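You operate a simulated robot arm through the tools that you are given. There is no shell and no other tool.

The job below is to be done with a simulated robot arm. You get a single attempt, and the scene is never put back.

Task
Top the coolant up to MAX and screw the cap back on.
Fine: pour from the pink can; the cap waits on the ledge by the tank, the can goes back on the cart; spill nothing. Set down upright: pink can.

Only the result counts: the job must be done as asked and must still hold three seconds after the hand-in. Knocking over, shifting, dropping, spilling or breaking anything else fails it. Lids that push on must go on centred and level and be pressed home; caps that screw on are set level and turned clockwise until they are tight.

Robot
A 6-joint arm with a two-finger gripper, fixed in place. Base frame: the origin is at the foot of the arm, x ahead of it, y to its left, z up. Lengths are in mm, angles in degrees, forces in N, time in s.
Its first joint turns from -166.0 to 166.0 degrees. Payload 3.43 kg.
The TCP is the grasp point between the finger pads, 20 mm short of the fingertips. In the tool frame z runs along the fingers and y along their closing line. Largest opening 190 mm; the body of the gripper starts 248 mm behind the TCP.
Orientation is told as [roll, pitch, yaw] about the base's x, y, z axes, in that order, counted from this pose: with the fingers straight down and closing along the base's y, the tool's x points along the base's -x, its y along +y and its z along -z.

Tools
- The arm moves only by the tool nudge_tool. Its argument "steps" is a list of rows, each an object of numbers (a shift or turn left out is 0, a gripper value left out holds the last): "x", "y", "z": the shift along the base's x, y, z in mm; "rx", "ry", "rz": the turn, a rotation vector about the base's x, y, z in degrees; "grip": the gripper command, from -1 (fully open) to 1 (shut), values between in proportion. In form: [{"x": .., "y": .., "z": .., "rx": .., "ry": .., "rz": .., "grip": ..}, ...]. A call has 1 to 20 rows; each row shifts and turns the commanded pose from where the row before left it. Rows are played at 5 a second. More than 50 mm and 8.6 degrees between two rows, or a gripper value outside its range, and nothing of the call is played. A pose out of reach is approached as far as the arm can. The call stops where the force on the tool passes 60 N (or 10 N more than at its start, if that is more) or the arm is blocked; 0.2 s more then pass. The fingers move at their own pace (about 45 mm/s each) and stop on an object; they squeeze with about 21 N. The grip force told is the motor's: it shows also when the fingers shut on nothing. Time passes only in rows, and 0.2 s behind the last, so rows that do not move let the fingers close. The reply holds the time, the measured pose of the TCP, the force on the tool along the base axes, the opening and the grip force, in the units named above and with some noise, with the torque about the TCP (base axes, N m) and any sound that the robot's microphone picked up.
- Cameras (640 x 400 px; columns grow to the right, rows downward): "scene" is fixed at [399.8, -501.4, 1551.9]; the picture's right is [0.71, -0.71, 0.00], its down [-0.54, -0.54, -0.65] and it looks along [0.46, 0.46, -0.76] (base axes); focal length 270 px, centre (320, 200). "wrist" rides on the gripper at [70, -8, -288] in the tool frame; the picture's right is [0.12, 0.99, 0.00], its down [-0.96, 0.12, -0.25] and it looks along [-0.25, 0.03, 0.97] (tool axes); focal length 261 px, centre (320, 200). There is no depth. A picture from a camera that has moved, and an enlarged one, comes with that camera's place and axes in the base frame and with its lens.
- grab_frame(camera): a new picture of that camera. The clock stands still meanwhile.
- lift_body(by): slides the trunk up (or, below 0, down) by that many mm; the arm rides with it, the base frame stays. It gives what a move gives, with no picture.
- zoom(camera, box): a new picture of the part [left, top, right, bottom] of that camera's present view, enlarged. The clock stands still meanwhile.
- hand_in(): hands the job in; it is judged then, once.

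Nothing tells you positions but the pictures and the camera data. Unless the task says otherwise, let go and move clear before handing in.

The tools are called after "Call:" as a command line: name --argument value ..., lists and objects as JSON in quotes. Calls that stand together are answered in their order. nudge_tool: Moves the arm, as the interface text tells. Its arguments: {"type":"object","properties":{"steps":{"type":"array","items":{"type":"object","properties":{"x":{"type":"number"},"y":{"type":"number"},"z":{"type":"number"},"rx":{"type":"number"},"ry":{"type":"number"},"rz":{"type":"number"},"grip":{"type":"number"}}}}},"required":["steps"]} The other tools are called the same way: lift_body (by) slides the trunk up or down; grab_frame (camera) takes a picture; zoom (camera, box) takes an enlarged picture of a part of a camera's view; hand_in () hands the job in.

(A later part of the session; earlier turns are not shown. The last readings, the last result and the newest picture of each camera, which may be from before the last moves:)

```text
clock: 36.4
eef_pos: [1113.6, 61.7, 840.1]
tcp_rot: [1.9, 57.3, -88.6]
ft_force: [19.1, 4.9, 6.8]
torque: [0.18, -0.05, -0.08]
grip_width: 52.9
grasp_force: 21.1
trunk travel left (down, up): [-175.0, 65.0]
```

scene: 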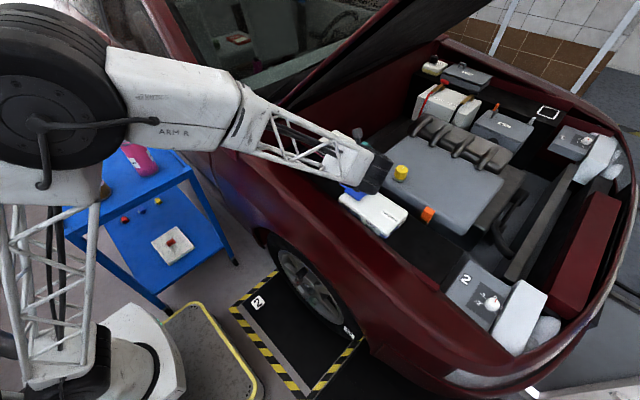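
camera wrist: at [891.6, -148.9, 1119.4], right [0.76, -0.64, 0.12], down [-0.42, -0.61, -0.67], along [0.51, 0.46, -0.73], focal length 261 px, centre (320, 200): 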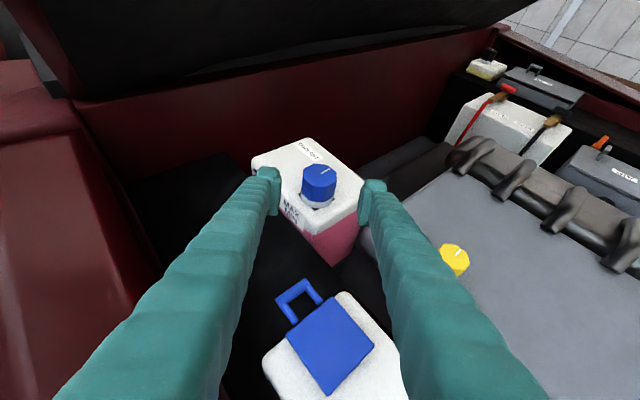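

Call:
nudge_tool --steps '[{"x": 1.2, "y": 0.3, "rz": 3}, {"rz": 3}, {"rz": 3}, {}]'

```text
clock: 37.4
eef_pos: [1114.2, 62.9, 840.2]
tcp_rot: [1.7, 57.3, -79.6]
ft_force: [16.6, -2.6, 10.0]
torque: [0.06, -0.14, -0.04]
grip_width: 53.1
grasp_force: 21.0
trunk travel left (down, up): [-175.0, 65.0]
```

Call:
nudge_tool --steps '[{"x": 1.2, "z": 0.8, "rz": 3}, {"z": 0.2, "rz": 3}, {"z": 0.2, "rz": 3}, {}]'

Call:
grab_frame --camera "wrist"

Call:
grab_frame --camera "scene"

```text
clock: 38.4
eef_pos: [1115.6, 62.3, 839.8]
tcp_rot: [1.9, 57.3, -70.8]
ft_force: [-2.2, -8.0, -8.8]
torque: [-0.13, 0.15, -0.02]
grip_width: 52.9
grasp_force: 21.4
trunk travel left (down, up): [-175.0, 65.0]
```

```text
taken
camera wrist: at [1166.3, -136.0, 1054.8], right [0.93, 0.36, 0.12], down [0.34, -0.66, -0.67], along [-0.17, 0.66, -0.73], focal length 261 px, centre (320, 200)
```

wrist: 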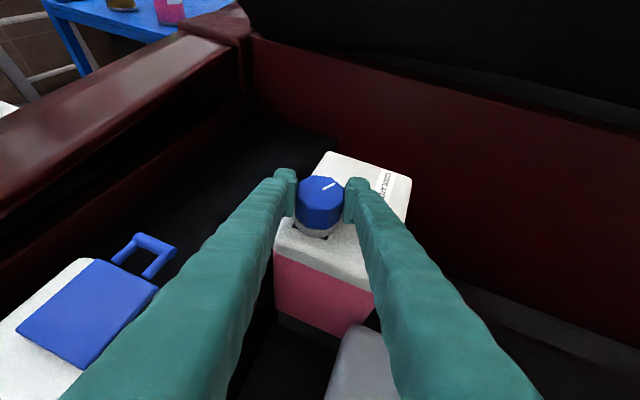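

```text
taken
```

scene: 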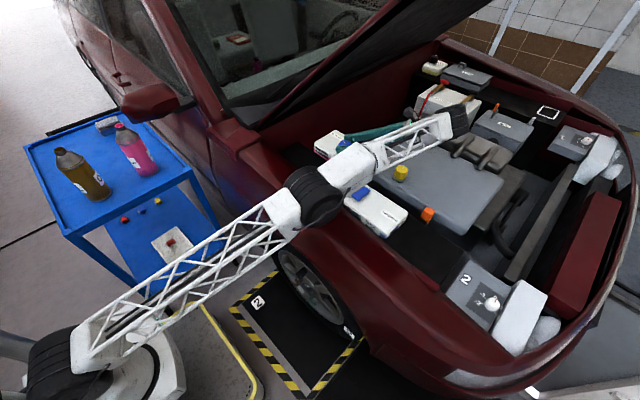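

Call:
zoom --camera "scene" --box '[220, 120, 400, 260]'

Call:
zoom --camera "wrist" --box '[260, 140, 420, 260]'

```text
2.86 times, centred on (310, 190) of scene
camera zoom: at [399.8, -501.4, 1551.9], right [0.71, -0.71, 0.0], down [-0.54, -0.54, -0.65], along [0.46, 0.46, -0.76], focal length 772 px, centre (349, 229)
```

zoom: 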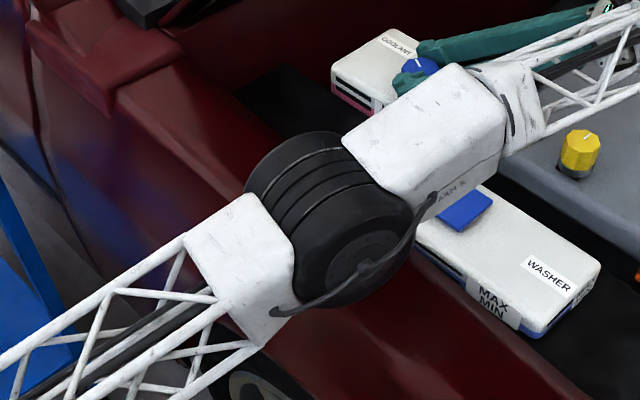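

```text
3.33 times, centred on (340, 200) of wrist
camera zoom: at [1166.3, -136.0, 1054.8], right [0.93, 0.36, 0.12], down [0.34, -0.66, -0.67], along [-0.17, 0.66, -0.73], focal length 869 px, centre (253, 200)
```

zoom: 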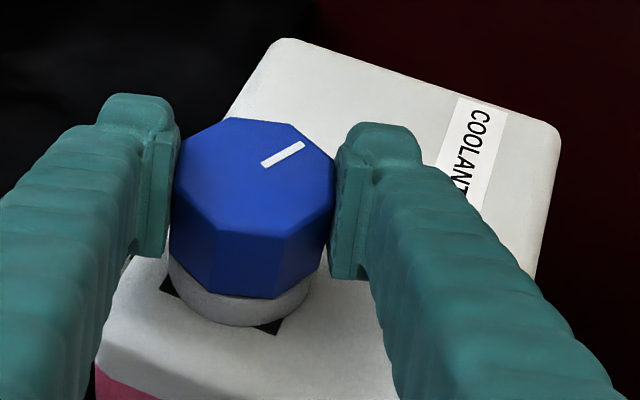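

The cap has turned about 62° and is rising slightly on its thread. To keep the elbow well clear of the fender, I'll release, go straight up, swing back, and raise the trunk before the next stroke.

Call:
nudge_tool --steps '[{"grip": 0.05}, {}, {}, {"z": 20}, {"z": 20}, {"z": 20}, {"z": 10}]'

Call:
nudge_tool --steps '[{"rz": -8}, {"rz": -8}, {"rz": -8}, {"rz": -8}, {"rz": -8}, {"rz": -5}, {}]'

Call:
grab_frame --camera "wrist"

Call:
grab_frame --camera "scene"

```text
clock: 40.0
eef_pos: [1094.6, 69.5, 904.5]
tcp_rot: [2.2, 57.1, -70.8]
ft_force: [0.6, -1.0, -0.5]
torque: [0.01, 0.02, 0.04]
grip_width: 90.0
grasp_force: 0.1
out of reach, approached as far as the arm can: row 4, 5, 6, 7
trunk travel left (down, up): [-175.0, 65.0]
```

```text
clock: 41.6
eef_pos: [1096.6, 70.8, 904.5]
tcp_rot: [1.9, 57.3, -115.7]
ft_force: [-0.4, -0.8, 0.4]
torque: [0.03, 0.0, 0.02]
grip_width: 90.2
grasp_force: 0.0
trunk travel left (down, up): [-175.0, 65.0]
```

```text
taken
camera wrist: at [993.1, -105.9, 1119.1], right [0.91, -0.4, 0.12], down [-0.22, -0.71, -0.67], along [0.35, 0.59, -0.73], focal length 261 px, centre (320, 200)
```

wrist: 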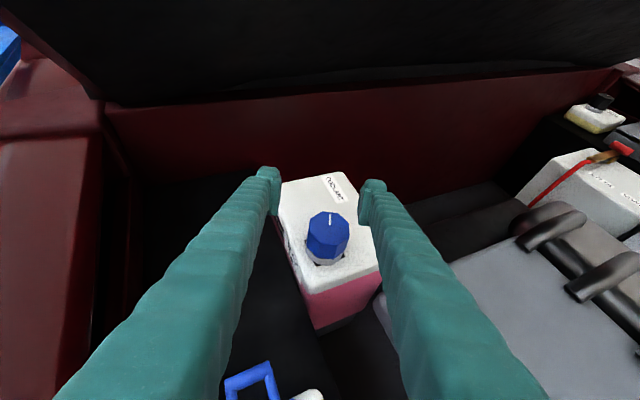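

```text
taken
```

scene: 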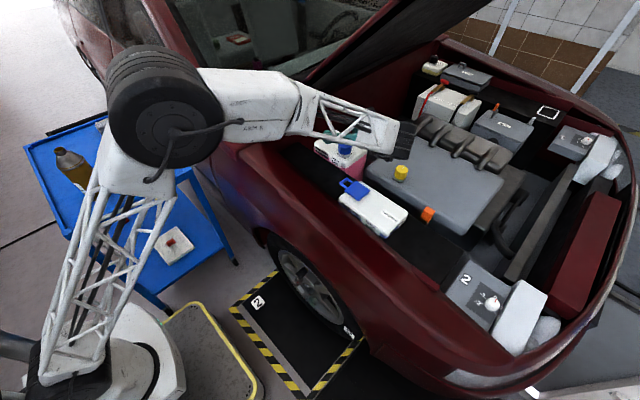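

Call:
lift_body --by 65

Call:
nudge_tool --steps '[{"x": 4, "y": -2, "z": -20}, {"x": 4, "y": -2, "z": -20}, {"x": 4, "y": -2, "z": -20}, {"x": 4, "y": -2, "z": -20}, {}]'

Call:
zoom --camera "wrist" --box '[240, 120, 400, 240]'

```text
clock: 42.6
eef_pos: [1096.0, 71.4, 969.1]
tcp_rot: [1.7, 57.2, -115.8]
ft_force: [0.4, -0.7, 0.2]
torque: [0.0, 0.02, 0.0]
grip_width: 90.1
grasp_force: 0.1
trunk travel left (down, up): [-240.0, 0.0]
```

```text
clock: 43.8
eef_pos: [1110.0, 62.1, 887.6]
tcp_rot: [1.7, 57.2, -115.7]
ft_force: [-0.2, -0.2, 0.1]
torque: [0.0, -0.01, 0.02]
grip_width: 90.1
grasp_force: 0.0
trunk travel left (down, up): [-240.0, 0.0]
```

```text
3.33 times, centred on (320, 180) of wrist
camera zoom: at [1008.1, -113.8, 1102.2], right [0.91, -0.39, 0.12], down [-0.22, -0.71, -0.67], along [0.35, 0.59, -0.73], focal length 869 px, centre (320, 267)
```

zoom: 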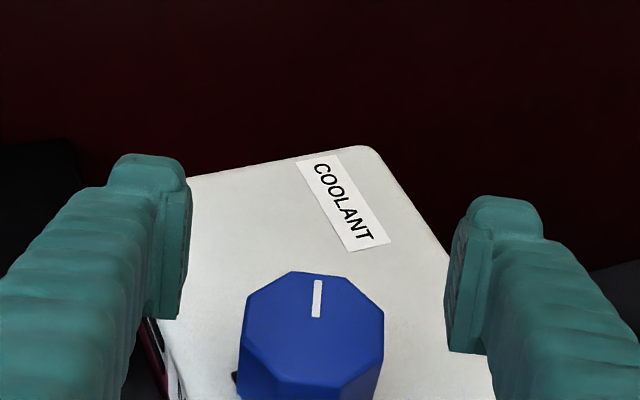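

Call:
nudge_tool --steps '[{"x": 1, "y": 0, "z": -15}, {"x": 1, "z": -16}, {"z": -15.5}, {}]'

Call:
zoom --camera "wrist" --box '[240, 120, 400, 240]'

```text
clock: 44.8
eef_pos: [1113.2, 60.2, 841.5]
tcp_rot: [1.8, 57.3, -115.7]
ft_force: [0.7, 0.7, 0.1]
torque: [-0.03, 0.0, -0.02]
grip_width: 90.2
grasp_force: 0.0
trunk travel left (down, up): [-240.0, 0.0]
```

```text
3.33 times, centred on (320, 180) of wrist
camera zoom: at [1010.0, -115.2, 1056.9], right [0.91, -0.39, 0.12], down [-0.22, -0.71, -0.67], along [0.35, 0.59, -0.73], focal length 869 px, centre (320, 267)
```

zoom: 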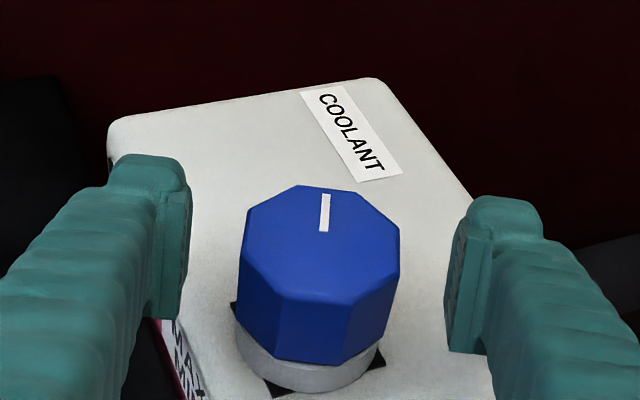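

Call:
nudge_tool --steps '[{"grip": 1}, {}, {}, {}, {}, {"rz": 3}, {"rz": 3}, {"rz": 3}, {"rz": 3}, {}]'

```text
clock: 47.0
eef_pos: [1113.3, 61.7, 842.3]
tcp_rot: [1.8, 57.3, -103.7]
ft_force: [-4.7, -6.7, 1.2]
torque: [-0.06, 0.2, 0.0]
grip_width: 52.7
grasp_force: 21.0
trunk travel left (down, up): [-240.0, 0.0]
```

Forces are small, so I'll continue the stroke.

Call:
nudge_tool --steps '[{"rz": 4}, {"rz": 4}, {"rz": 4}, {"rz": 4}, {}]'

Call:
nudge_tool --steps '[{"rz": 4}, {"rz": 4}, {"rz": 4}, {"rz": 4}, {}]'

Call:
zoom --camera "wrist" --box '[240, 120, 400, 240]'

```text
clock: 48.2
eef_pos: [1114.4, 61.6, 842.4]
tcp_rot: [1.9, 57.3, -87.7]
ft_force: [12.5, -11.1, 0.4]
torque: [-0.19, -0.16, -0.01]
grip_width: 52.8
grasp_force: 20.1
trunk travel left (down, up): [-240.0, 0.0]
```

```text
clock: 49.4
eef_pos: [1115.0, 65.1, 841.0]
tcp_rot: [1.8, 57.3, -71.5]
ft_force: [17.2, -3.0, 2.6]
torque: [-0.01, -0.09, -0.02]
grip_width: 53.0
grasp_force: 21.0
trunk travel left (down, up): [-240.0, 0.0]
```

```text
3.33 times, centred on (320, 180) of wrist
camera zoom: at [1163.5, -135.4, 1056.5], right [0.93, 0.35, 0.12], down [0.33, -0.66, -0.67], along [-0.16, 0.67, -0.73], focal length 869 px, centre (320, 267)
```

zoom: 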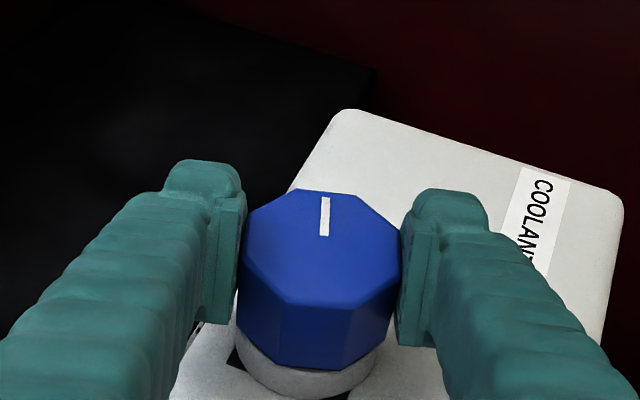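

The total turn is now about 106°. I'll open in place, swing back 45°, and regrip for another stroke.

Call:
nudge_tool --steps '[{"x": 1, "grip": 0.05}, {}, {}, {"rz": -7.5}, {"rz": -7.5}, {"rz": -7.5}, {"rz": -7.5}, {"rz": -7.5}, {"rz": -7}, {}]'

Call:
zoom --camera "wrist" --box '[240, 120, 400, 240]'

```text
clock: 51.6
eef_pos: [1115.0, 62.9, 841.9]
tcp_rot: [1.7, 57.4, -116.2]
ft_force: [0.8, -0.1, -0.1]
torque: [-0.03, -0.01, 0.0]
grip_width: 90.2
grasp_force: 0.0
trunk travel left (down, up): [-240.0, 0.0]
```

```text
3.33 times, centred on (320, 180) of wrist
camera zoom: at [1009.8, -112.9, 1056.9], right [0.91, -0.4, 0.12], down [-0.23, -0.7, -0.67], along [0.35, 0.58, -0.73], focal length 869 px, centre (320, 267)
```

zoom: 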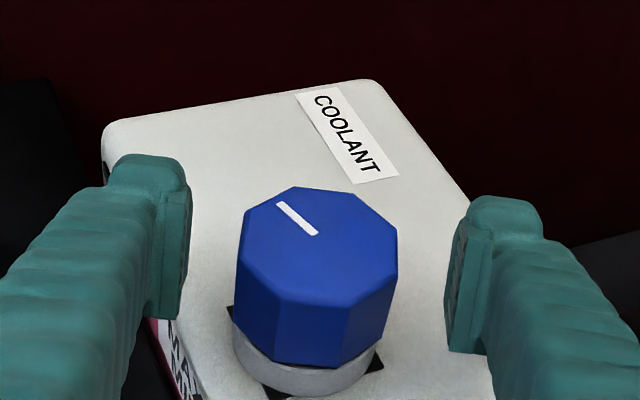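

Call:
nudge_tool --steps '[{"rz": -5}, {"rz": -5}, {"rz": -5}, {"rz": -5}, {"rz": -5}, {"rz": -4}, {}]'

```text
clock: 53.2
eef_pos: [1115.3, 61.1, 841.5]
tcp_rot: [1.8, 57.3, -145.2]
ft_force: [-1.2, 1.3, -0.6]
torque: [-0.05, 0.0, -0.01]
grip_width: 90.4
grasp_force: 0.0
trunk travel left (down, up): [-240.0, 0.0]
```

Call:
nudge_tool --steps '[{"rz": -4}, {"rz": -4}, {"rz": -4}, {"rz": -4}, {}]'

Call:
zoom --camera "wrist" --box '[240, 120, 400, 240]'

```text
clock: 54.4
eef_pos: [1115.1, 62.1, 843.2]
tcp_rot: [1.8, 57.3, -161.3]
ft_force: [-0.7, 0.2, 0.1]
torque: [-0.02, -0.01, -0.03]
grip_width: 90.5
grasp_force: 0.1
trunk travel left (down, up): [-240.0, 0.0]
```

```text
3.33 times, centred on (320, 180) of wrist
camera zoom: at [918.2, 12.3, 1058.0], right [0.36, -0.93, 0.12], down [-0.66, -0.34, -0.67], along [0.66, 0.16, -0.73], focal length 869 px, centre (320, 267)
```

zoom: 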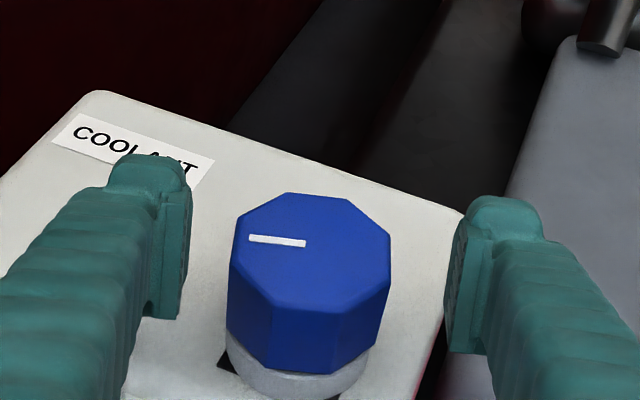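

The 90° stroke start is reachable. I'll centre, grip and turn.

Call:
nudge_tool --steps '[{"x": -2.5, "y": 2.5}, {"grip": 1}, {}, {}, {}, {}, {"rz": 3}, {"rz": 3}, {"rz": 3}, {}]'

```text
clock: 56.6
eef_pos: [1113.3, 64.4, 841.6]
tcp_rot: [1.8, 57.3, -152.2]
ft_force: [-0.5, -8.3, 3.3]
torque: [0.0, 0.06, -0.01]
grip_width: 52.7
grasp_force: 21.1
trunk travel left (down, up): [-240.0, 0.0]
```

Call:
nudge_tool --steps '[{"y": -1, "rz": 4}, {"rz": 4}, {"rz": 4}, {"rz": 4}, {}]'

Call:
nudge_tool --steps '[{"rz": 4}, {"rz": 4}, {"rz": 4}, {"rz": 4}, {}]'

Call:
nudge_tool --steps '[{"rz": 4}, {"rz": 4}, {"rz": 4}, {"rz": 4}, {}]'

```text
clock: 57.8
eef_pos: [1113.9, 63.7, 842.9]
tcp_rot: [1.7, 57.3, -136.1]
ft_force: [-0.3, -9.5, -1.6]
torque: [0.0, 0.04, 0.02]
grip_width: 52.7
grasp_force: 21.1
trunk travel left (down, up): [-240.0, 0.0]
```

```text
clock: 59.0
eef_pos: [1113.5, 64.9, 842.9]
tcp_rot: [1.7, 57.3, -120.2]
ft_force: [22.2, -10.1, 4.3]
torque: [0.09, -0.06, -0.03]
grip_width: 52.8
grasp_force: 21.2
trunk travel left (down, up): [-240.0, 0.0]
```

```text
clock: 60.2
eef_pos: [1114.0, 65.0, 842.0]
tcp_rot: [1.8, 57.3, -104.0]
ft_force: [15.7, -14.8, 7.0]
torque: [-0.06, -0.17, 0.0]
grip_width: 53.1
grasp_force: 20.9
trunk travel left (down, up): [-240.0, 0.0]
```

Call:
nudge_tool --steps '[{"x": 1, "y": -1, "z": 0.5, "rz": 4}, {"rz": 4}, {"rz": 4}, {"rz": 4}, {}]'

Call:
nudge_tool --steps '[{"rz": 4}, {"rz": 4}, {"rz": 4}, {"rz": 4}, {}]'

Call:
grab_frame --camera "wrist"

```text
clock: 61.4
eef_pos: [1114.8, 63.7, 842.6]
tcp_rot: [1.9, 57.3, -88.0]
ft_force: [27.3, 1.5, 4.6]
torque: [0.15, -0.17, -0.01]
grip_width: 53.1
grasp_force: 21.4
trunk travel left (down, up): [-240.0, 0.0]
```

```text
clock: 62.6
eef_pos: [1115.0, 63.7, 842.6]
tcp_rot: [1.8, 57.3, -72.1]
ft_force: [30.9, 3.9, 5.9]
torque: [0.07, -0.12, -0.05]
grip_width: 53.3
grasp_force: 21.3
trunk travel left (down, up): [-240.0, 0.0]
```

```text
taken
camera wrist: at [1161.3, -135.6, 1057.2], right [0.93, 0.34, 0.12], down [0.33, -0.66, -0.67], along [-0.15, 0.67, -0.73], focal length 261 px, centre (320, 200)
```

wrist: 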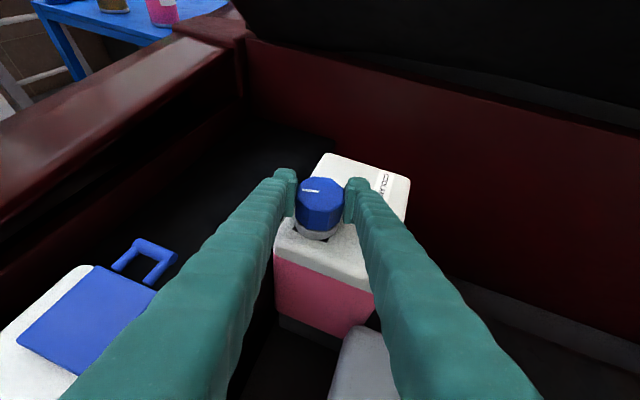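

About 195° turned. I'll relieve the side load and test whether the cap lifts.

Call:
nudge_tool --steps '[{"x": 2.2}, {"z": 1.5}, {"z": 1.5}, {}]'

Call:
zoom --camera "wrist" --box '[260, 140, 400, 260]'

```text
clock: 63.6
eef_pos: [1116.2, 61.8, 846.1]
tcp_rot: [1.5, 57.4, -72.3]
ft_force: [-18.5, -0.1, -13.7]
torque: [0.02, -0.02, 0.05]
grip_width: 53.2
grasp_force: 21.3
trunk travel left (down, up): [-240.0, 0.0]
```

```text
3.33 times, centred on (330, 200) of wrist
camera zoom: at [1162.9, -136.9, 1060.6], right [0.93, 0.34, 0.11], down [0.33, -0.66, -0.67], along [-0.15, 0.67, -0.73], focal length 869 px, centre (287, 200)
```

zoom: 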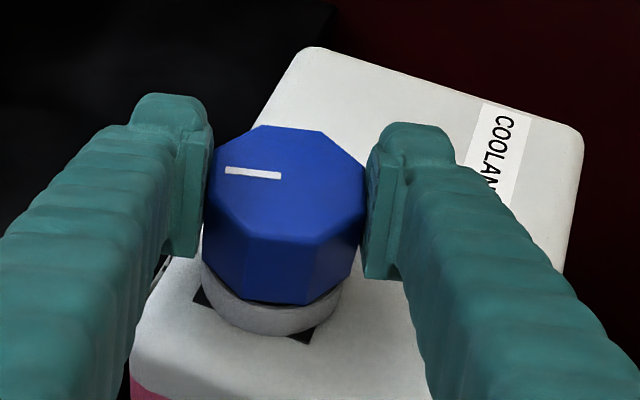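

It's still threaded, so I'll do another 90° stroke.

Call:
nudge_tool --steps '[{"x": -1.2, "z": -2.5}, {"grip": 0.05}, {}, {}, {"rz": -7.5}, {"rz": -7.5}, {"rz": -7.5}, {"rz": -7.5}, {"rz": -7.5}, {"rz": -7.5}, {"rz": -5}, {"rz": -5}, {"rz": -5}, {"rz": -5}, {"rz": -5}, {"rz": -5}, {"rz": -5}, {"rz": -5}, {"rz": -4}, {}]'

Call:
zoom --camera "wrist" --box '[240, 120, 400, 240]'

```text
clock: 67.8
eef_pos: [1115.1, 63.8, 843.8]
tcp_rot: [1.8, 57.3, -161.2]
ft_force: [-0.2, 1.0, 0.6]
torque: [0.0, 0.0, 0.0]
grip_width: 90.1
grasp_force: 0.0
trunk travel left (down, up): [-240.0, 0.0]
```

```text
3.33 times, centred on (320, 180) of wrist
camera zoom: at [917.3, 13.9, 1058.5], right [0.36, -0.93, 0.12], down [-0.66, -0.34, -0.67], along [0.66, 0.16, -0.73], focal length 869 px, centre (320, 267)
```

zoom: 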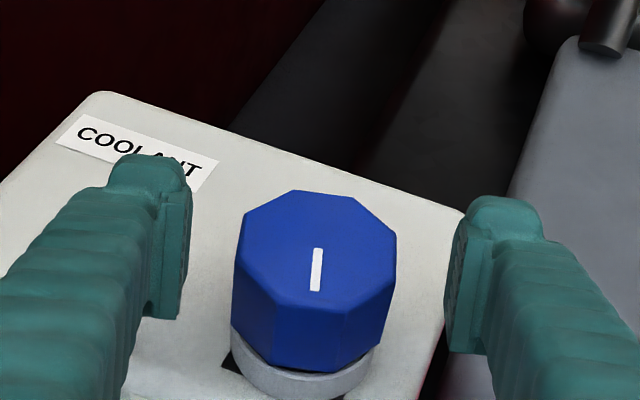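

Call:
nudge_tool --steps '[{"x": -1.5, "y": 1}, {"grip": 1}, {}, {}, {}, {}, {"rz": 4}, {"rz": 4}, {"rz": 4}, {"rz": 4}, {}]'

Call:
nudge_tool --steps '[{"rz": 4}, {"rz": 4}, {"rz": 4}, {"rz": 4}, {}]'

Call:
nudge_tool --steps '[{"x": 0.5, "rz": 4}, {"rz": 4}, {"rz": 4}, {"rz": 4}, {}]'

Call:
nudge_tool --steps '[{"x": 0.5, "rz": 4}, {"rz": 4}, {"rz": 4}, {"rz": 4}, {}]'

```text
clock: 70.2
eef_pos: [1113.2, 64.5, 844.3]
tcp_rot: [1.8, 57.3, -145.2]
ft_force: [-14.3, -4.1, -0.6]
torque: [0.13, 0.25, -0.01]
grip_width: 52.9
grasp_force: 20.8
trunk travel left (down, up): [-240.0, 0.0]
```

```text
clock: 71.4
eef_pos: [1114.6, 64.0, 844.0]
tcp_rot: [1.9, 57.4, -129.1]
ft_force: [19.4, -9.6, 0.5]
torque: [0.04, -0.09, -0.02]
grip_width: 53.1
grasp_force: 20.6
trunk travel left (down, up): [-240.0, 0.0]
```

```text
clock: 72.6
eef_pos: [1115.0, 64.1, 843.9]
tcp_rot: [1.8, 57.2, -113.1]
ft_force: [19.9, -10.4, 5.8]
torque: [0.03, -0.1, 0.01]
grip_width: 52.8
grasp_force: 21.3
trunk travel left (down, up): [-240.0, 0.0]
```

```text
clock: 73.8
eef_pos: [1114.8, 65.1, 842.3]
tcp_rot: [2.0, 57.3, -97.0]
ft_force: [22.1, -7.7, 11.4]
torque: [0.1, -0.13, 0.0]
grip_width: 53.0
grasp_force: 20.9
trunk travel left (down, up): [-240.0, 0.0]
```

Call:
nudge_tool --steps '[{"x": 1, "z": 0.6, "rz": 4}, {"z": 0.2, "rz": 4}, {"z": 0.2, "rz": 4}, {}]'

Call:
nudge_tool --steps '[{"x": 0.5, "z": 0.2, "rz": 4}, {"z": 0.2, "rz": 4}, {"z": 0.2, "rz": 4}, {}]'

Call:
nudge_tool --steps '[{"z": 1.5}, {"z": 1.5}, {}]'

Call:
zoom --camera "wrist" --box '[260, 140, 400, 260]'

```text
clock: 74.8
eef_pos: [1116.3, 64.2, 844.5]
tcp_rot: [1.7, 57.3, -85.1]
ft_force: [0.9, -0.4, -1.2]
torque: [0.06, 0.04, 0.02]
grip_width: 52.7
grasp_force: 20.7
trunk travel left (down, up): [-240.0, 0.0]
```

```text
clock: 75.8
eef_pos: [1115.5, 64.2, 846.3]
tcp_rot: [1.8, 57.3, -73.1]
ft_force: [0.6, 0.2, -0.8]
torque: [0.07, -0.01, 0.01]
grip_width: 52.6
grasp_force: 21.0
trunk travel left (down, up): [-240.0, 0.0]
```

```text
clock: 76.6
eef_pos: [1115.0, 64.5, 847.8]
tcp_rot: [1.8, 57.3, -73.1]
ft_force: [-0.1, 0.3, -1.2]
torque: [0.01, 0.02, 0.01]
grip_width: 53.0
grasp_force: 21.1
trunk travel left (down, up): [-240.0, 0.0]
```

```text
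3.33 times, centred on (330, 200) of wrist
camera zoom: at [1159.4, -136.4, 1062.9], right [0.94, 0.32, 0.12], down [0.32, -0.67, -0.67], along [-0.14, 0.67, -0.73], focal length 869 px, centre (287, 200)
```

zoom: 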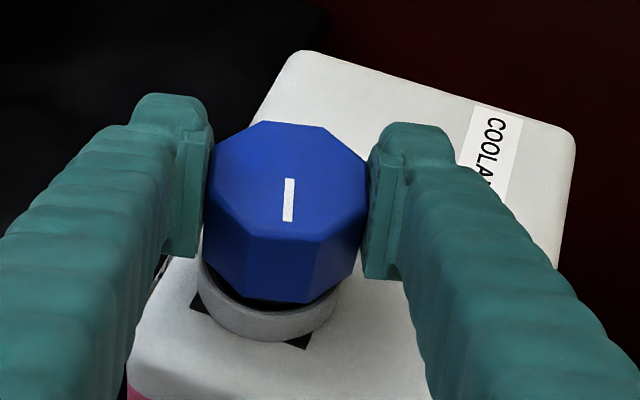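

The cap is free. I'll lift it off the neck.

Call:
nudge_tool --steps '[{"z": 8}, {"z": 8}, {"z": 8}, {"z": 8}, {}]'

Call:
grab_frame --camera "wrist"

Call:
zoom --camera "wrist" --box '[100, 140, 420, 340]'

Call:
grab_frame --camera "scene"

```text
clock: 77.8
eef_pos: [1115.2, 64.1, 879.6]
tcp_rot: [1.8, 57.3, -73.3]
ft_force: [-0.3, 0.0, -1.2]
torque: [0.01, 0.0, 0.0]
grip_width: 51.9
grasp_force: 20.8
trunk travel left (down, up): [-240.0, 0.0]
```

```text
taken
camera wrist: at [1158.8, -136.5, 1094.4], right [0.94, 0.32, 0.12], down [0.31, -0.67, -0.67], along [-0.14, 0.67, -0.73], focal length 261 px, centre (320, 200)
```

wrist: 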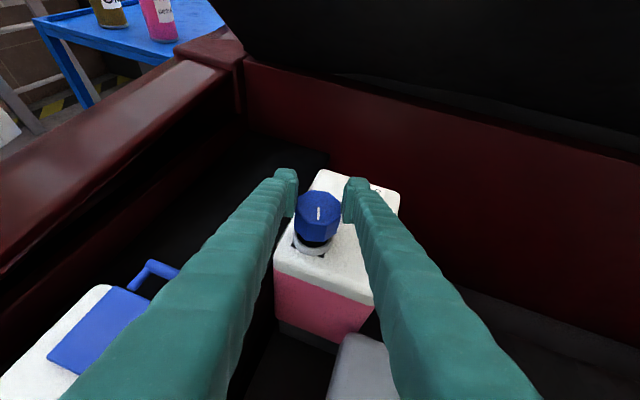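

```text
2.00 times, centred on (260, 240) of wrist
camera zoom: at [1158.8, -136.5, 1094.4], right [0.94, 0.32, 0.12], down [0.31, -0.67, -0.67], along [-0.14, 0.67, -0.73], focal length 521 px, centre (440, 120)
```

zoom: 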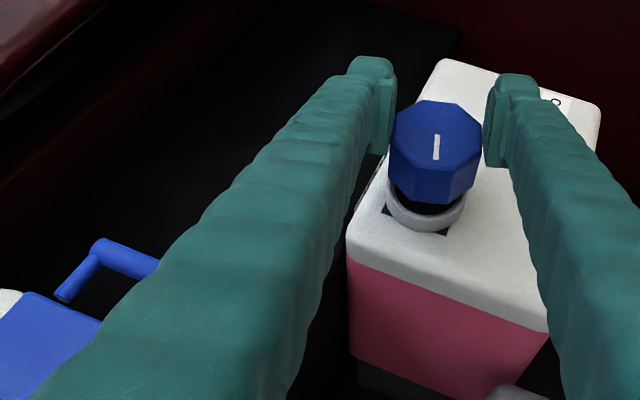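

```text
taken
```

scene: 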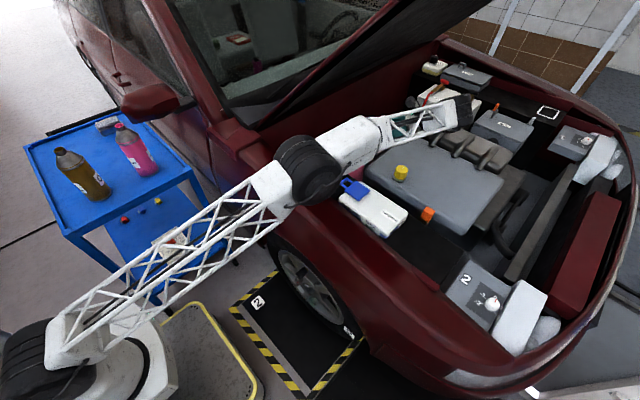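

The cap is off. Next I'll swing back to azimuth ~64° and carry it over the black ledge between the fender and the tank, near (970, 95).

Call:
nudge_tool --steps '[{"rz": -7}, {"rz": -7}, {"rz": -7}, {"rz": -7}, {"rz": -7}, {"rz": -7}, {"x": -20, "y": 5}, {"x": -25, "y": 5}, {"x": -25, "y": 5}, {"x": -25, "y": 5}, {"x": -25, "y": 5}, {"x": -25, "y": 5}, {}]'

Call:
grab_frame --camera "wrist"

Call:
zoom --camera "scene" --box '[260, 100, 420, 220]'

```text
clock: 80.6
eef_pos: [969.4, 96.7, 880.2]
tcp_rot: [1.8, 57.4, -115.2]
ft_force: [-0.2, 0.5, -0.6]
torque: [0.02, 0.05, -0.01]
grip_width: 51.9
grasp_force: 21.2
trunk travel left (down, up): [-240.0, 0.0]
```

```text
taken
camera wrist: at [867.2, -81.8, 1094.7], right [0.91, -0.39, 0.12], down [-0.21, -0.71, -0.67], along [0.34, 0.59, -0.73], focal length 261 px, centre (320, 200)
```

wrist: 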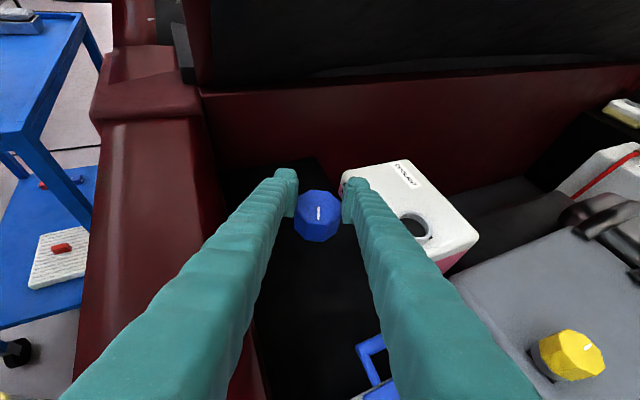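

```text
3.33 times, centred on (340, 160) of scene
camera zoom: at [399.8, -501.4, 1551.9], right [0.71, -0.71, 0.0], down [-0.54, -0.54, -0.65], along [0.46, 0.46, -0.76], focal length 900 px, centre (253, 333)
```

zoom: 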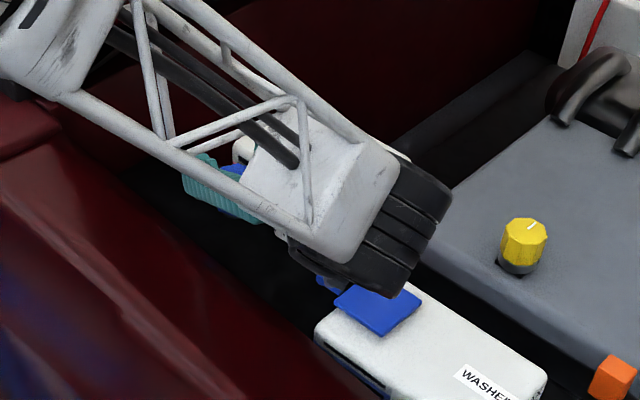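

Call:
zoom --camera "wrist" --box '[190, 130, 450, 300]'

Call:
nudge_tool --steps '[{"z": -15}, {"z": -15}, {"z": -15}, {"z": -15}, {"z": -10}, {}]'

Call:
zoom --camera "wrist" --box '[190, 130, 450, 300]'

```text
2.35 times, centred on (320, 215) of wrist
camera zoom: at [867.2, -81.8, 1094.7], right [0.91, -0.39, 0.12], down [-0.21, -0.71, -0.67], along [0.34, 0.59, -0.73], focal length 613 px, centre (320, 165)
```

zoom: 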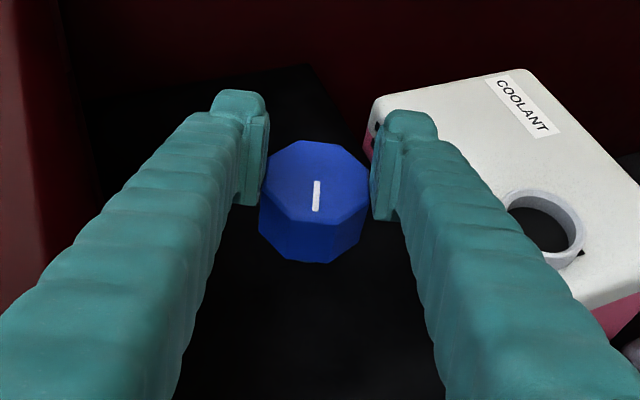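

```text
clock: 82.0
eef_pos: [970.4, 93.4, 810.9]
tcp_rot: [1.9, 57.3, -114.9]
ft_force: [0.7, 1.6, 18.4]
torque: [-0.02, -0.09, 0.06]
grip_width: 53.3
grasp_force: 21.4
trunk travel left (down, up): [-240.0, 0.0]
```

```text
2.35 times, centred on (320, 215) of wrist
camera zoom: at [869.0, -83.7, 1025.5], right [0.91, -0.39, 0.12], down [-0.21, -0.71, -0.67], along [0.34, 0.59, -0.73], focal length 613 px, centre (320, 165)
```

zoom: 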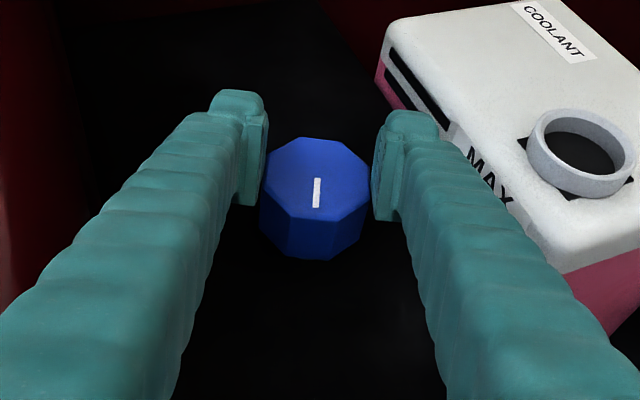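

Contact with the ledge at about z≈782, and the cap is resting on it. I'll ease the load and release.

Call:
nudge_tool --steps '[{"z": 1}, {}]'

Call:
nudge_tool --steps '[{"grip": 0.4}, {"grip": 0.3}, {"grip": 0.2}, {}, {}]'

Call:
zoom --camera "wrist" --box '[190, 130, 450, 300]'

```text
clock: 82.6
eef_pos: [971.0, 93.4, 810.0]
tcp_rot: [1.7, 57.2, -115.1]
ft_force: [-0.9, -1.4, 2.4]
torque: [-0.08, 0.04, 0.02]
grip_width: 52.8
grasp_force: 20.1
trunk travel left (down, up): [-240.0, 0.0]
```

```text
clock: 83.8
eef_pos: [970.8, 94.4, 811.0]
tcp_rot: [1.8, 57.3, -115.2]
ft_force: [-0.7, 0.3, -0.2]
torque: [0.02, 0.0, 0.01]
grip_width: 75.9
grasp_force: 0.1
trunk travel left (down, up): [-240.0, 0.0]
```

```text
2.35 times, centred on (320, 215) of wrist
camera zoom: at [870.1, -83.4, 1025.2], right [0.91, -0.39, 0.12], down [-0.21, -0.71, -0.67], along [0.34, 0.59, -0.73], focal length 613 px, centre (320, 165)
```

zoom: 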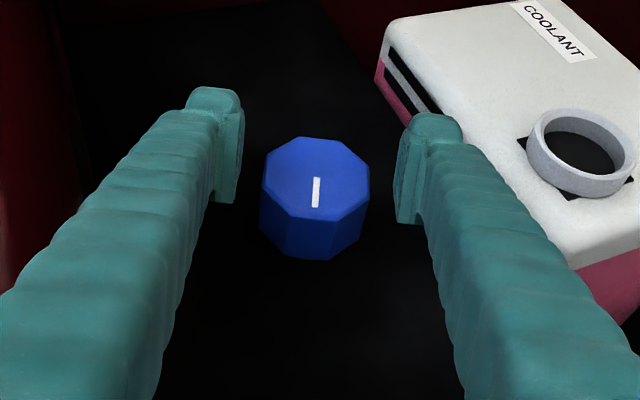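

The cap is standing upright on the ledge. I'll take a close look at the tank opening and level marks before leaving.

Call:
zoom --camera "wrist" --box '[335, 120, 465, 220]'

Call:
nudge_tool --steps '[{"z": 20}, {"z": 20}, {"z": 20}, {"z": 20}, {"z": 20}, {"z": 20}, {"z": 20}, {}]'

Call:
zoom --camera "wrist" --box '[240, 120, 460, 300]'

```text
4.00 times, centred on (400, 170) of wrist
camera zoom: at [870.1, -83.4, 1025.2], right [0.91, -0.39, 0.12], down [-0.21, -0.71, -0.67], along [0.34, 0.59, -0.73], focal length 1043 px, centre (0, 320)
```

zoom: 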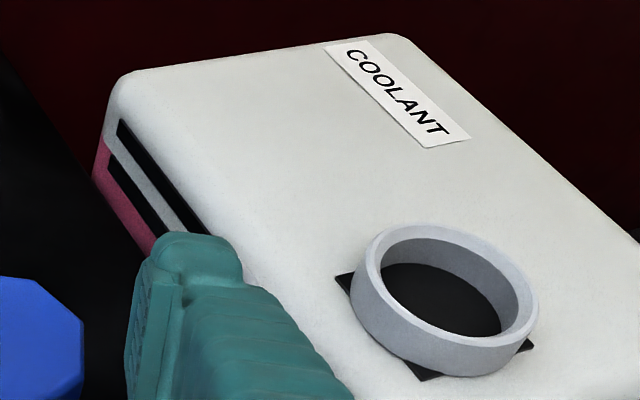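

```text
clock: 85.6
eef_pos: [971.0, 95.1, 950.5]
tcp_rot: [1.7, 57.2, -115.3]
ft_force: [0.4, -1.1, 0.4]
torque: [-0.01, -0.01, -0.01]
grip_width: 76.1
grasp_force: 0.0
trunk travel left (down, up): [-240.0, 0.0]
```

```text
2.22 times, centred on (350, 210) of wrist
camera zoom: at [869.6, -82.5, 1165.9], right [0.91, -0.39, 0.12], down [-0.21, -0.71, -0.67], along [0.34, 0.59, -0.73], focal length 579 px, centre (253, 178)
```

zoom: 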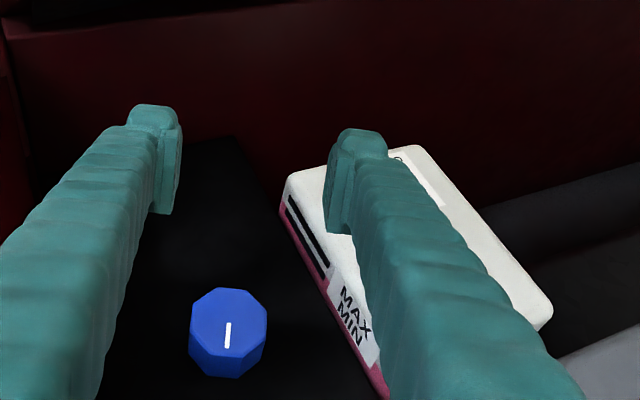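

The cap stays put. I'll back out of the engine bay to open space before fetching the pink can.

Call:
nudge_tool --steps '[{"x": -20, "y": -25, "z": 15}, {"x": -20, "y": -25, "z": 15}, {"x": -20, "y": -25, "z": 15}, {"x": -20, "y": -25, "z": 15}, {"x": -20, "y": -25, "z": 15}, {"x": -20, "y": -25, "z": 15}, {"x": -20, "y": -25, "z": 15}, {"x": -20, "y": -25, "z": 15}, {}]'

Call:
grab_frame --camera "scene"

Call:
zoom --camera "scene" --box '[295, 115, 385, 175]'

Call:
grab_frame --camera "wrist"

```text
clock: 87.6
eef_pos: [809.4, -104.1, 1071.0]
tcp_rot: [1.9, 57.3, -115.1]
ft_force: [0.5, -0.2, 1.0]
torque: [-0.01, -0.03, 0.05]
grip_width: 75.9
grasp_force: 0.0
trunk travel left (down, up): [-240.0, 0.0]
```

```text
taken
```

scene: 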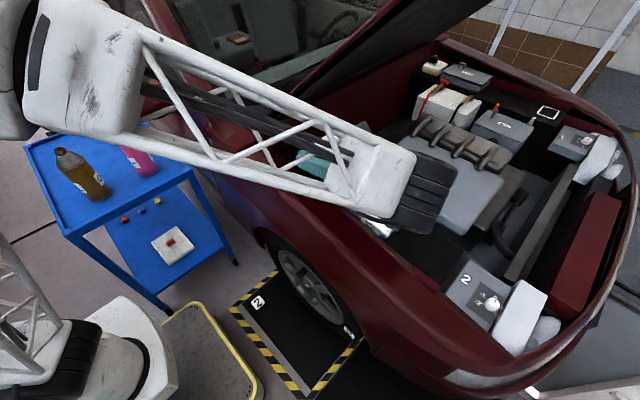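

```text
6.67 times, centred on (340, 145) of scene
camera zoom: at [399.8, -501.4, 1551.9], right [0.71, -0.71, 0.0], down [-0.54, -0.54, -0.65], along [0.46, 0.46, -0.76], focal length 1801 px, centre (187, 567)
```

zoom: 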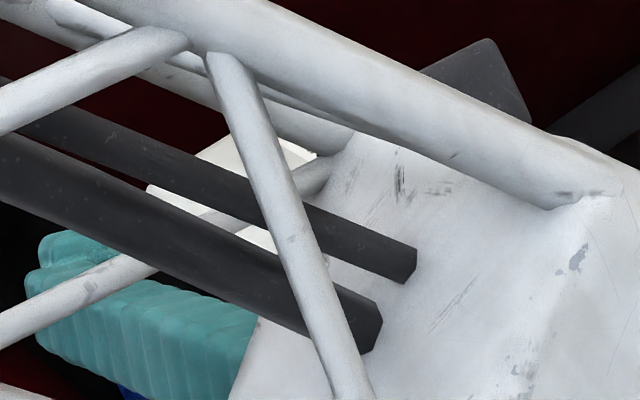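

```text
taken
camera wrist: at [708.2, -282.2, 1285.5], right [0.91, -0.39, 0.12], down [-0.21, -0.71, -0.67], along [0.34, 0.59, -0.73], focal length 261 px, centre (320, 200)
```

wrist: 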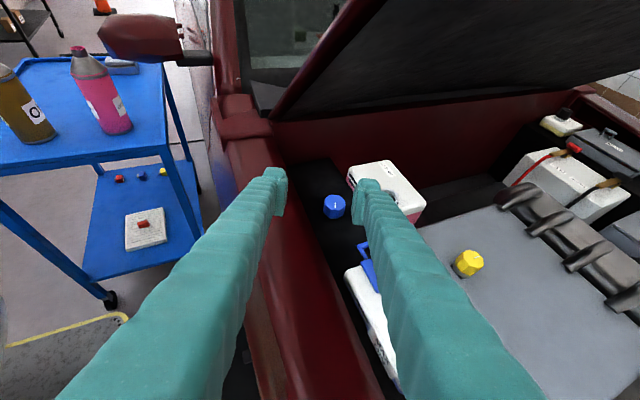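

Cap and tank look fine. Now I'll head to the cart with azimuth ~100°, for a horizontal grip on the can from the front edge of the cart.

Call:
nudge_tool --steps '[{"x": -27.7, "y": 33.8, "z": -2.3, "rz": 3.9}, {"x": -27.7, "y": 33.8, "z": -2.3, "rz": 3.9}, {"x": -27.7, "y": 33.8, "z": -2.3, "rz": 3.9}, {"x": -27.7, "y": 33.8, "z": -2.3, "rz": 3.9}, {"x": -27.7, "y": 33.8, "z": -2.3, "rz": 3.9}, {"x": -27.7, "y": 33.8, "z": -2.3, "rz": 3.9}, {"x": -27.7, "y": 33.8, "z": -2.3, "rz": 3.9}, {"x": -27.7, "y": 33.8, "z": -2.3, "rz": 3.9}, {"x": -27.7, "y": 33.8, "z": -2.3, "rz": 3.9}, {}]'

Call:
grab_frame --camera "wrist"

Call:
grab_frame --camera "scene"

```text
clock: 89.8
eef_pos: [561.7, 203.6, 1048.3]
tcp_rot: [1.8, 57.3, -80.0]
ft_force: [0.3, 0.6, -0.2]
torque: [-0.01, -0.02, -0.02]
grip_width: 76.4
grasp_force: 0.0
trunk travel left (down, up): [-240.0, 0.0]
```

```text
taken
camera wrist: at [582.0, -0.6, 1263.5], right [0.97, 0.21, 0.12], down [0.23, -0.7, -0.67], along [-0.06, 0.68, -0.73], focal length 261 px, centre (320, 200)
```

wrist: 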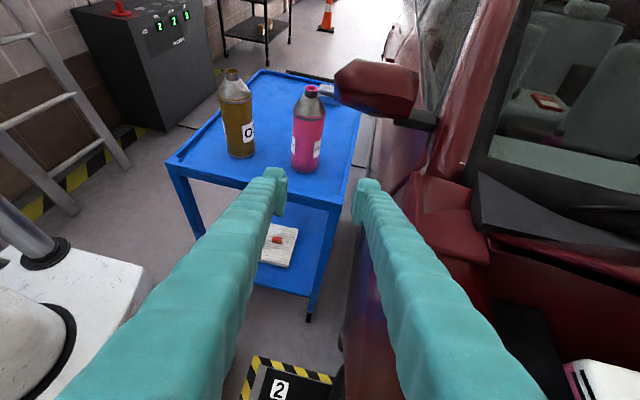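

```text
taken
```

scene: 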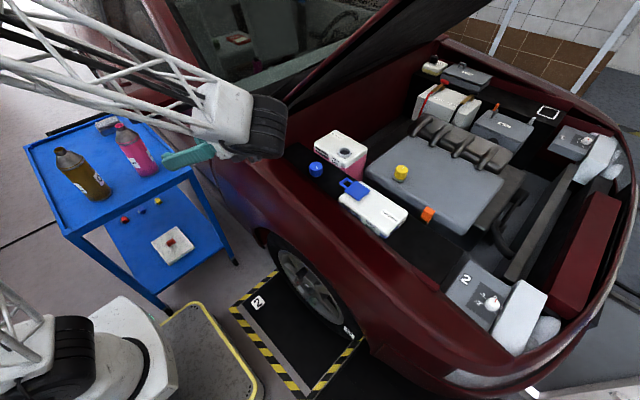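

Call:
zoom --camera "wrist" --box '[200, 50, 440, 210]'

Call:
zoom --camera "scene" --box '[295, 120, 385, 200]'

```text
2.50 times, centred on (320, 130) of wrist
camera zoom: at [582.0, -0.6, 1263.5], right [0.97, 0.21, 0.12], down [0.23, -0.7, -0.67], along [-0.06, 0.68, -0.73], focal length 652 px, centre (320, 375)
```

zoom: 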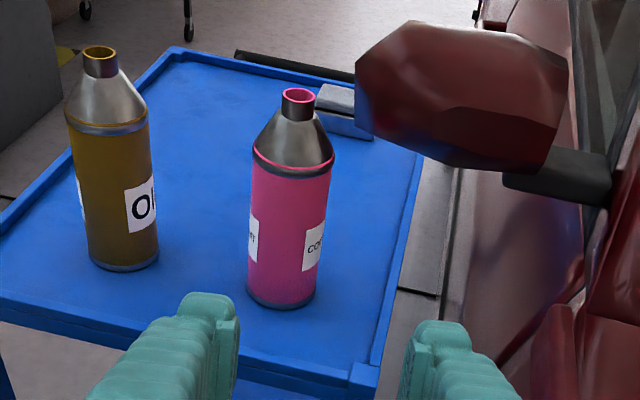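

```text
5.00 times, centred on (340, 160) of scene
camera zoom: at [399.8, -501.4, 1551.9], right [0.71, -0.71, 0.0], down [-0.54, -0.54, -0.65], along [0.46, 0.46, -0.76], focal length 1350 px, centre (220, 400)
```

zoom: 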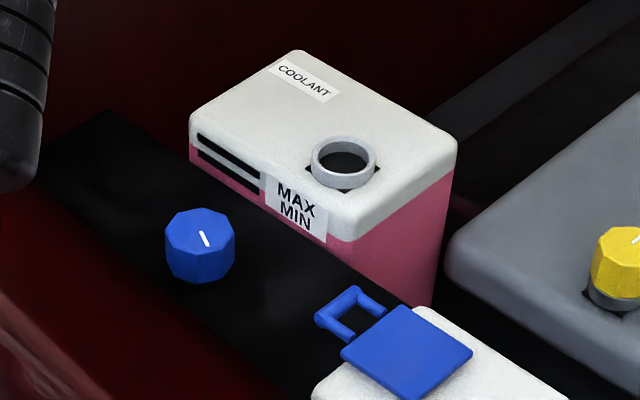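

The can is at about (475, 551), with the mirror just beyond on its right (bottom around z≈1000). I'll level the tool to horizontal and open to ~115 mm.

Call:
nudge_tool --steps '[{"x": -10, "y": 5, "z": -10, "rx": 6.44, "ry": 1.14, "grip": -0.21}, {"x": -10, "y": 5, "z": -10, "rx": 6.44, "ry": 1.14}, {"x": -10, "y": 5, "z": -10, "rx": 6.44, "ry": 1.14}, {"x": -10, "y": 5, "z": -10, "rx": 6.44, "ry": 1.14}, {"x": -10, "y": 5, "z": -10, "rx": 6.44, "ry": 1.14}, {}]'

Call:
grab_frame --camera "wrist"

```text
clock: 91.2
eef_pos: [510.8, 224.6, 999.8]
tcp_rot: [-138.6, 89.9, 139.6]
ft_force: [0.0, -0.9, -0.2]
torque: [-0.01, 0.05, -0.04]
grip_width: 114.9
grasp_force: 0.1
trunk travel left (down, up): [-240.0, 0.0]
```

```text
taken
camera wrist: at [544.1, -62.3, 1070.8], right [0.98, 0.14, 0.12], down [0.15, -0.23, -0.96], along [-0.11, 0.96, -0.25], focal length 261 px, centre (320, 200)
```

wrist: 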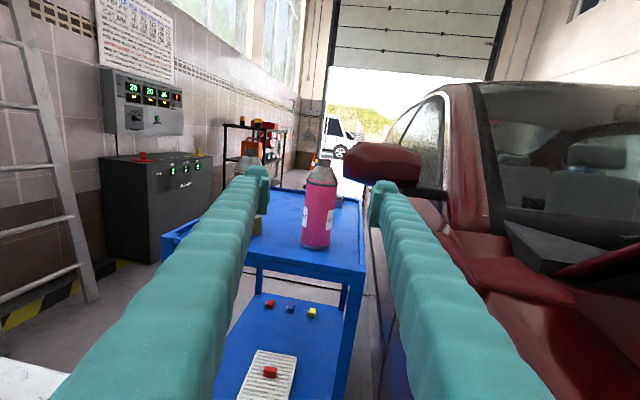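

Call:
nudge_tool --steps '[{"x": -7.2, "y": 30, "z": -26.4, "rz": -1.7}, {"x": -7.2, "y": 30, "z": -26.4, "rz": -1.7}, {"x": -7.2, "y": 30, "z": -26.4, "rz": -1.7}, {"x": -7.2, "y": 30, "z": -26.4, "rz": -1.7}, {"x": -7.2, "y": 30, "z": -26.4, "rz": -1.7}, {}]'

Call:
grab_frame --camera "wrist"

Call:
grab_frame --camera "scene"

```text
clock: 92.6
eef_pos: [536.0, 365.7, 871.0]
tcp_rot: [-37.5, 89.9, -127.3]
ft_force: [0.0, -0.8, 0.2]
torque: [-0.01, 0.03, 0.01]
grip_width: 114.9
grasp_force: 0.0
out of reach, approached as far as the arm can: row 3, 4, 5
trunk travel left (down, up): [-240.0, 0.0]
```

```text
taken
camera wrist: at [528.5, 77.5, 942.7], right [0.99, 0.0, 0.12], down [0.12, -0.25, -0.96], along [0.03, 0.97, -0.25], focal length 261 px, centre (320, 200)
```

wrist: 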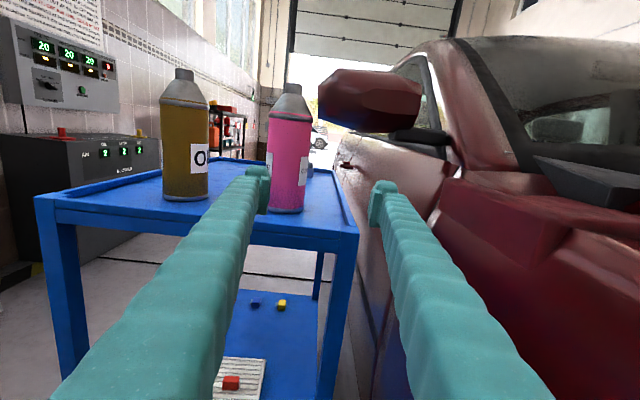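

```text
taken
```

scene: 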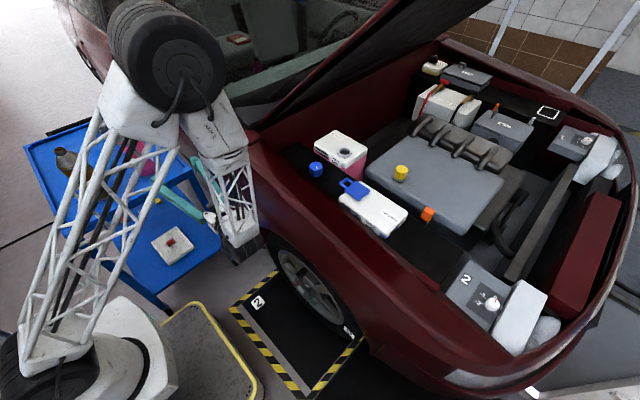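

The can can't be reached at azimuth 90° because the arm is folded too tightly. Azimuth ~98° should work, so I'll go to a stand-off about 80 mm in front of the can.

Call:
nudge_tool --steps '[{"x": 0, "y": 26.8, "z": -0.7, "rz": 2}, {"x": -14, "y": 26.8, "z": -0.7, "rz": 2}, {"x": -18, "y": 26.8, "z": -0.7, "rz": 2}, {"x": -18, "y": 26.8, "z": -0.7, "rz": 2}, {}]'

Call:
grab_frame --camera "wrist"

```text
clock: 93.8
eef_pos: [480.8, 476.3, 869.5]
tcp_rot: [-59.5, 89.9, -141.7]
ft_force: [-0.5, 0.1, 0.1]
torque: [0.02, 0.01, 0.0]
grip_width: 115.0
grasp_force: 0.0
trunk travel left (down, up): [-240.0, 0.0]
```

```text
taken
camera wrist: at [512.9, 188.7, 940.0], right [0.98, 0.13, 0.12], down [0.15, -0.23, -0.96], along [-0.1, 0.96, -0.25], focal length 261 px, centre (320, 200)
```

wrist: 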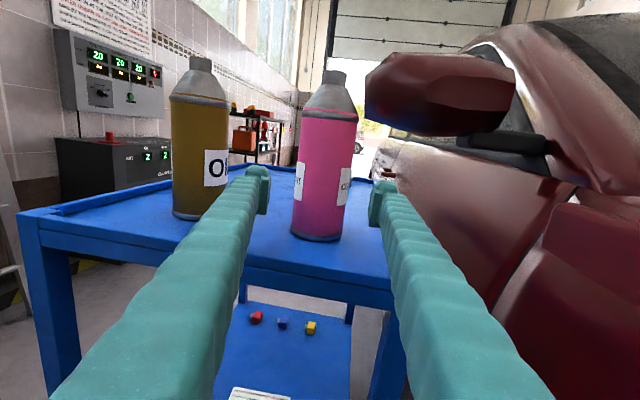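

Call:
zoom --camera "wrist" --box '[240, 50, 420, 250]'

```text
2.00 times, centred on (330, 150) of wrist
camera zoom: at [512.9, 188.7, 940.0], right [0.98, 0.13, 0.12], down [0.15, -0.23, -0.96], along [-0.1, 0.96, -0.25], focal length 521 px, centre (300, 300)
```

zoom: 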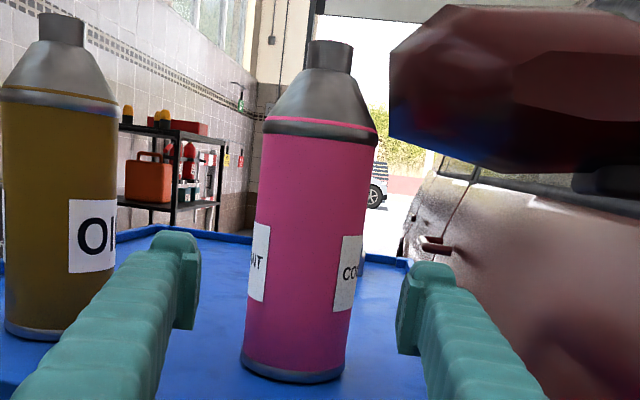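

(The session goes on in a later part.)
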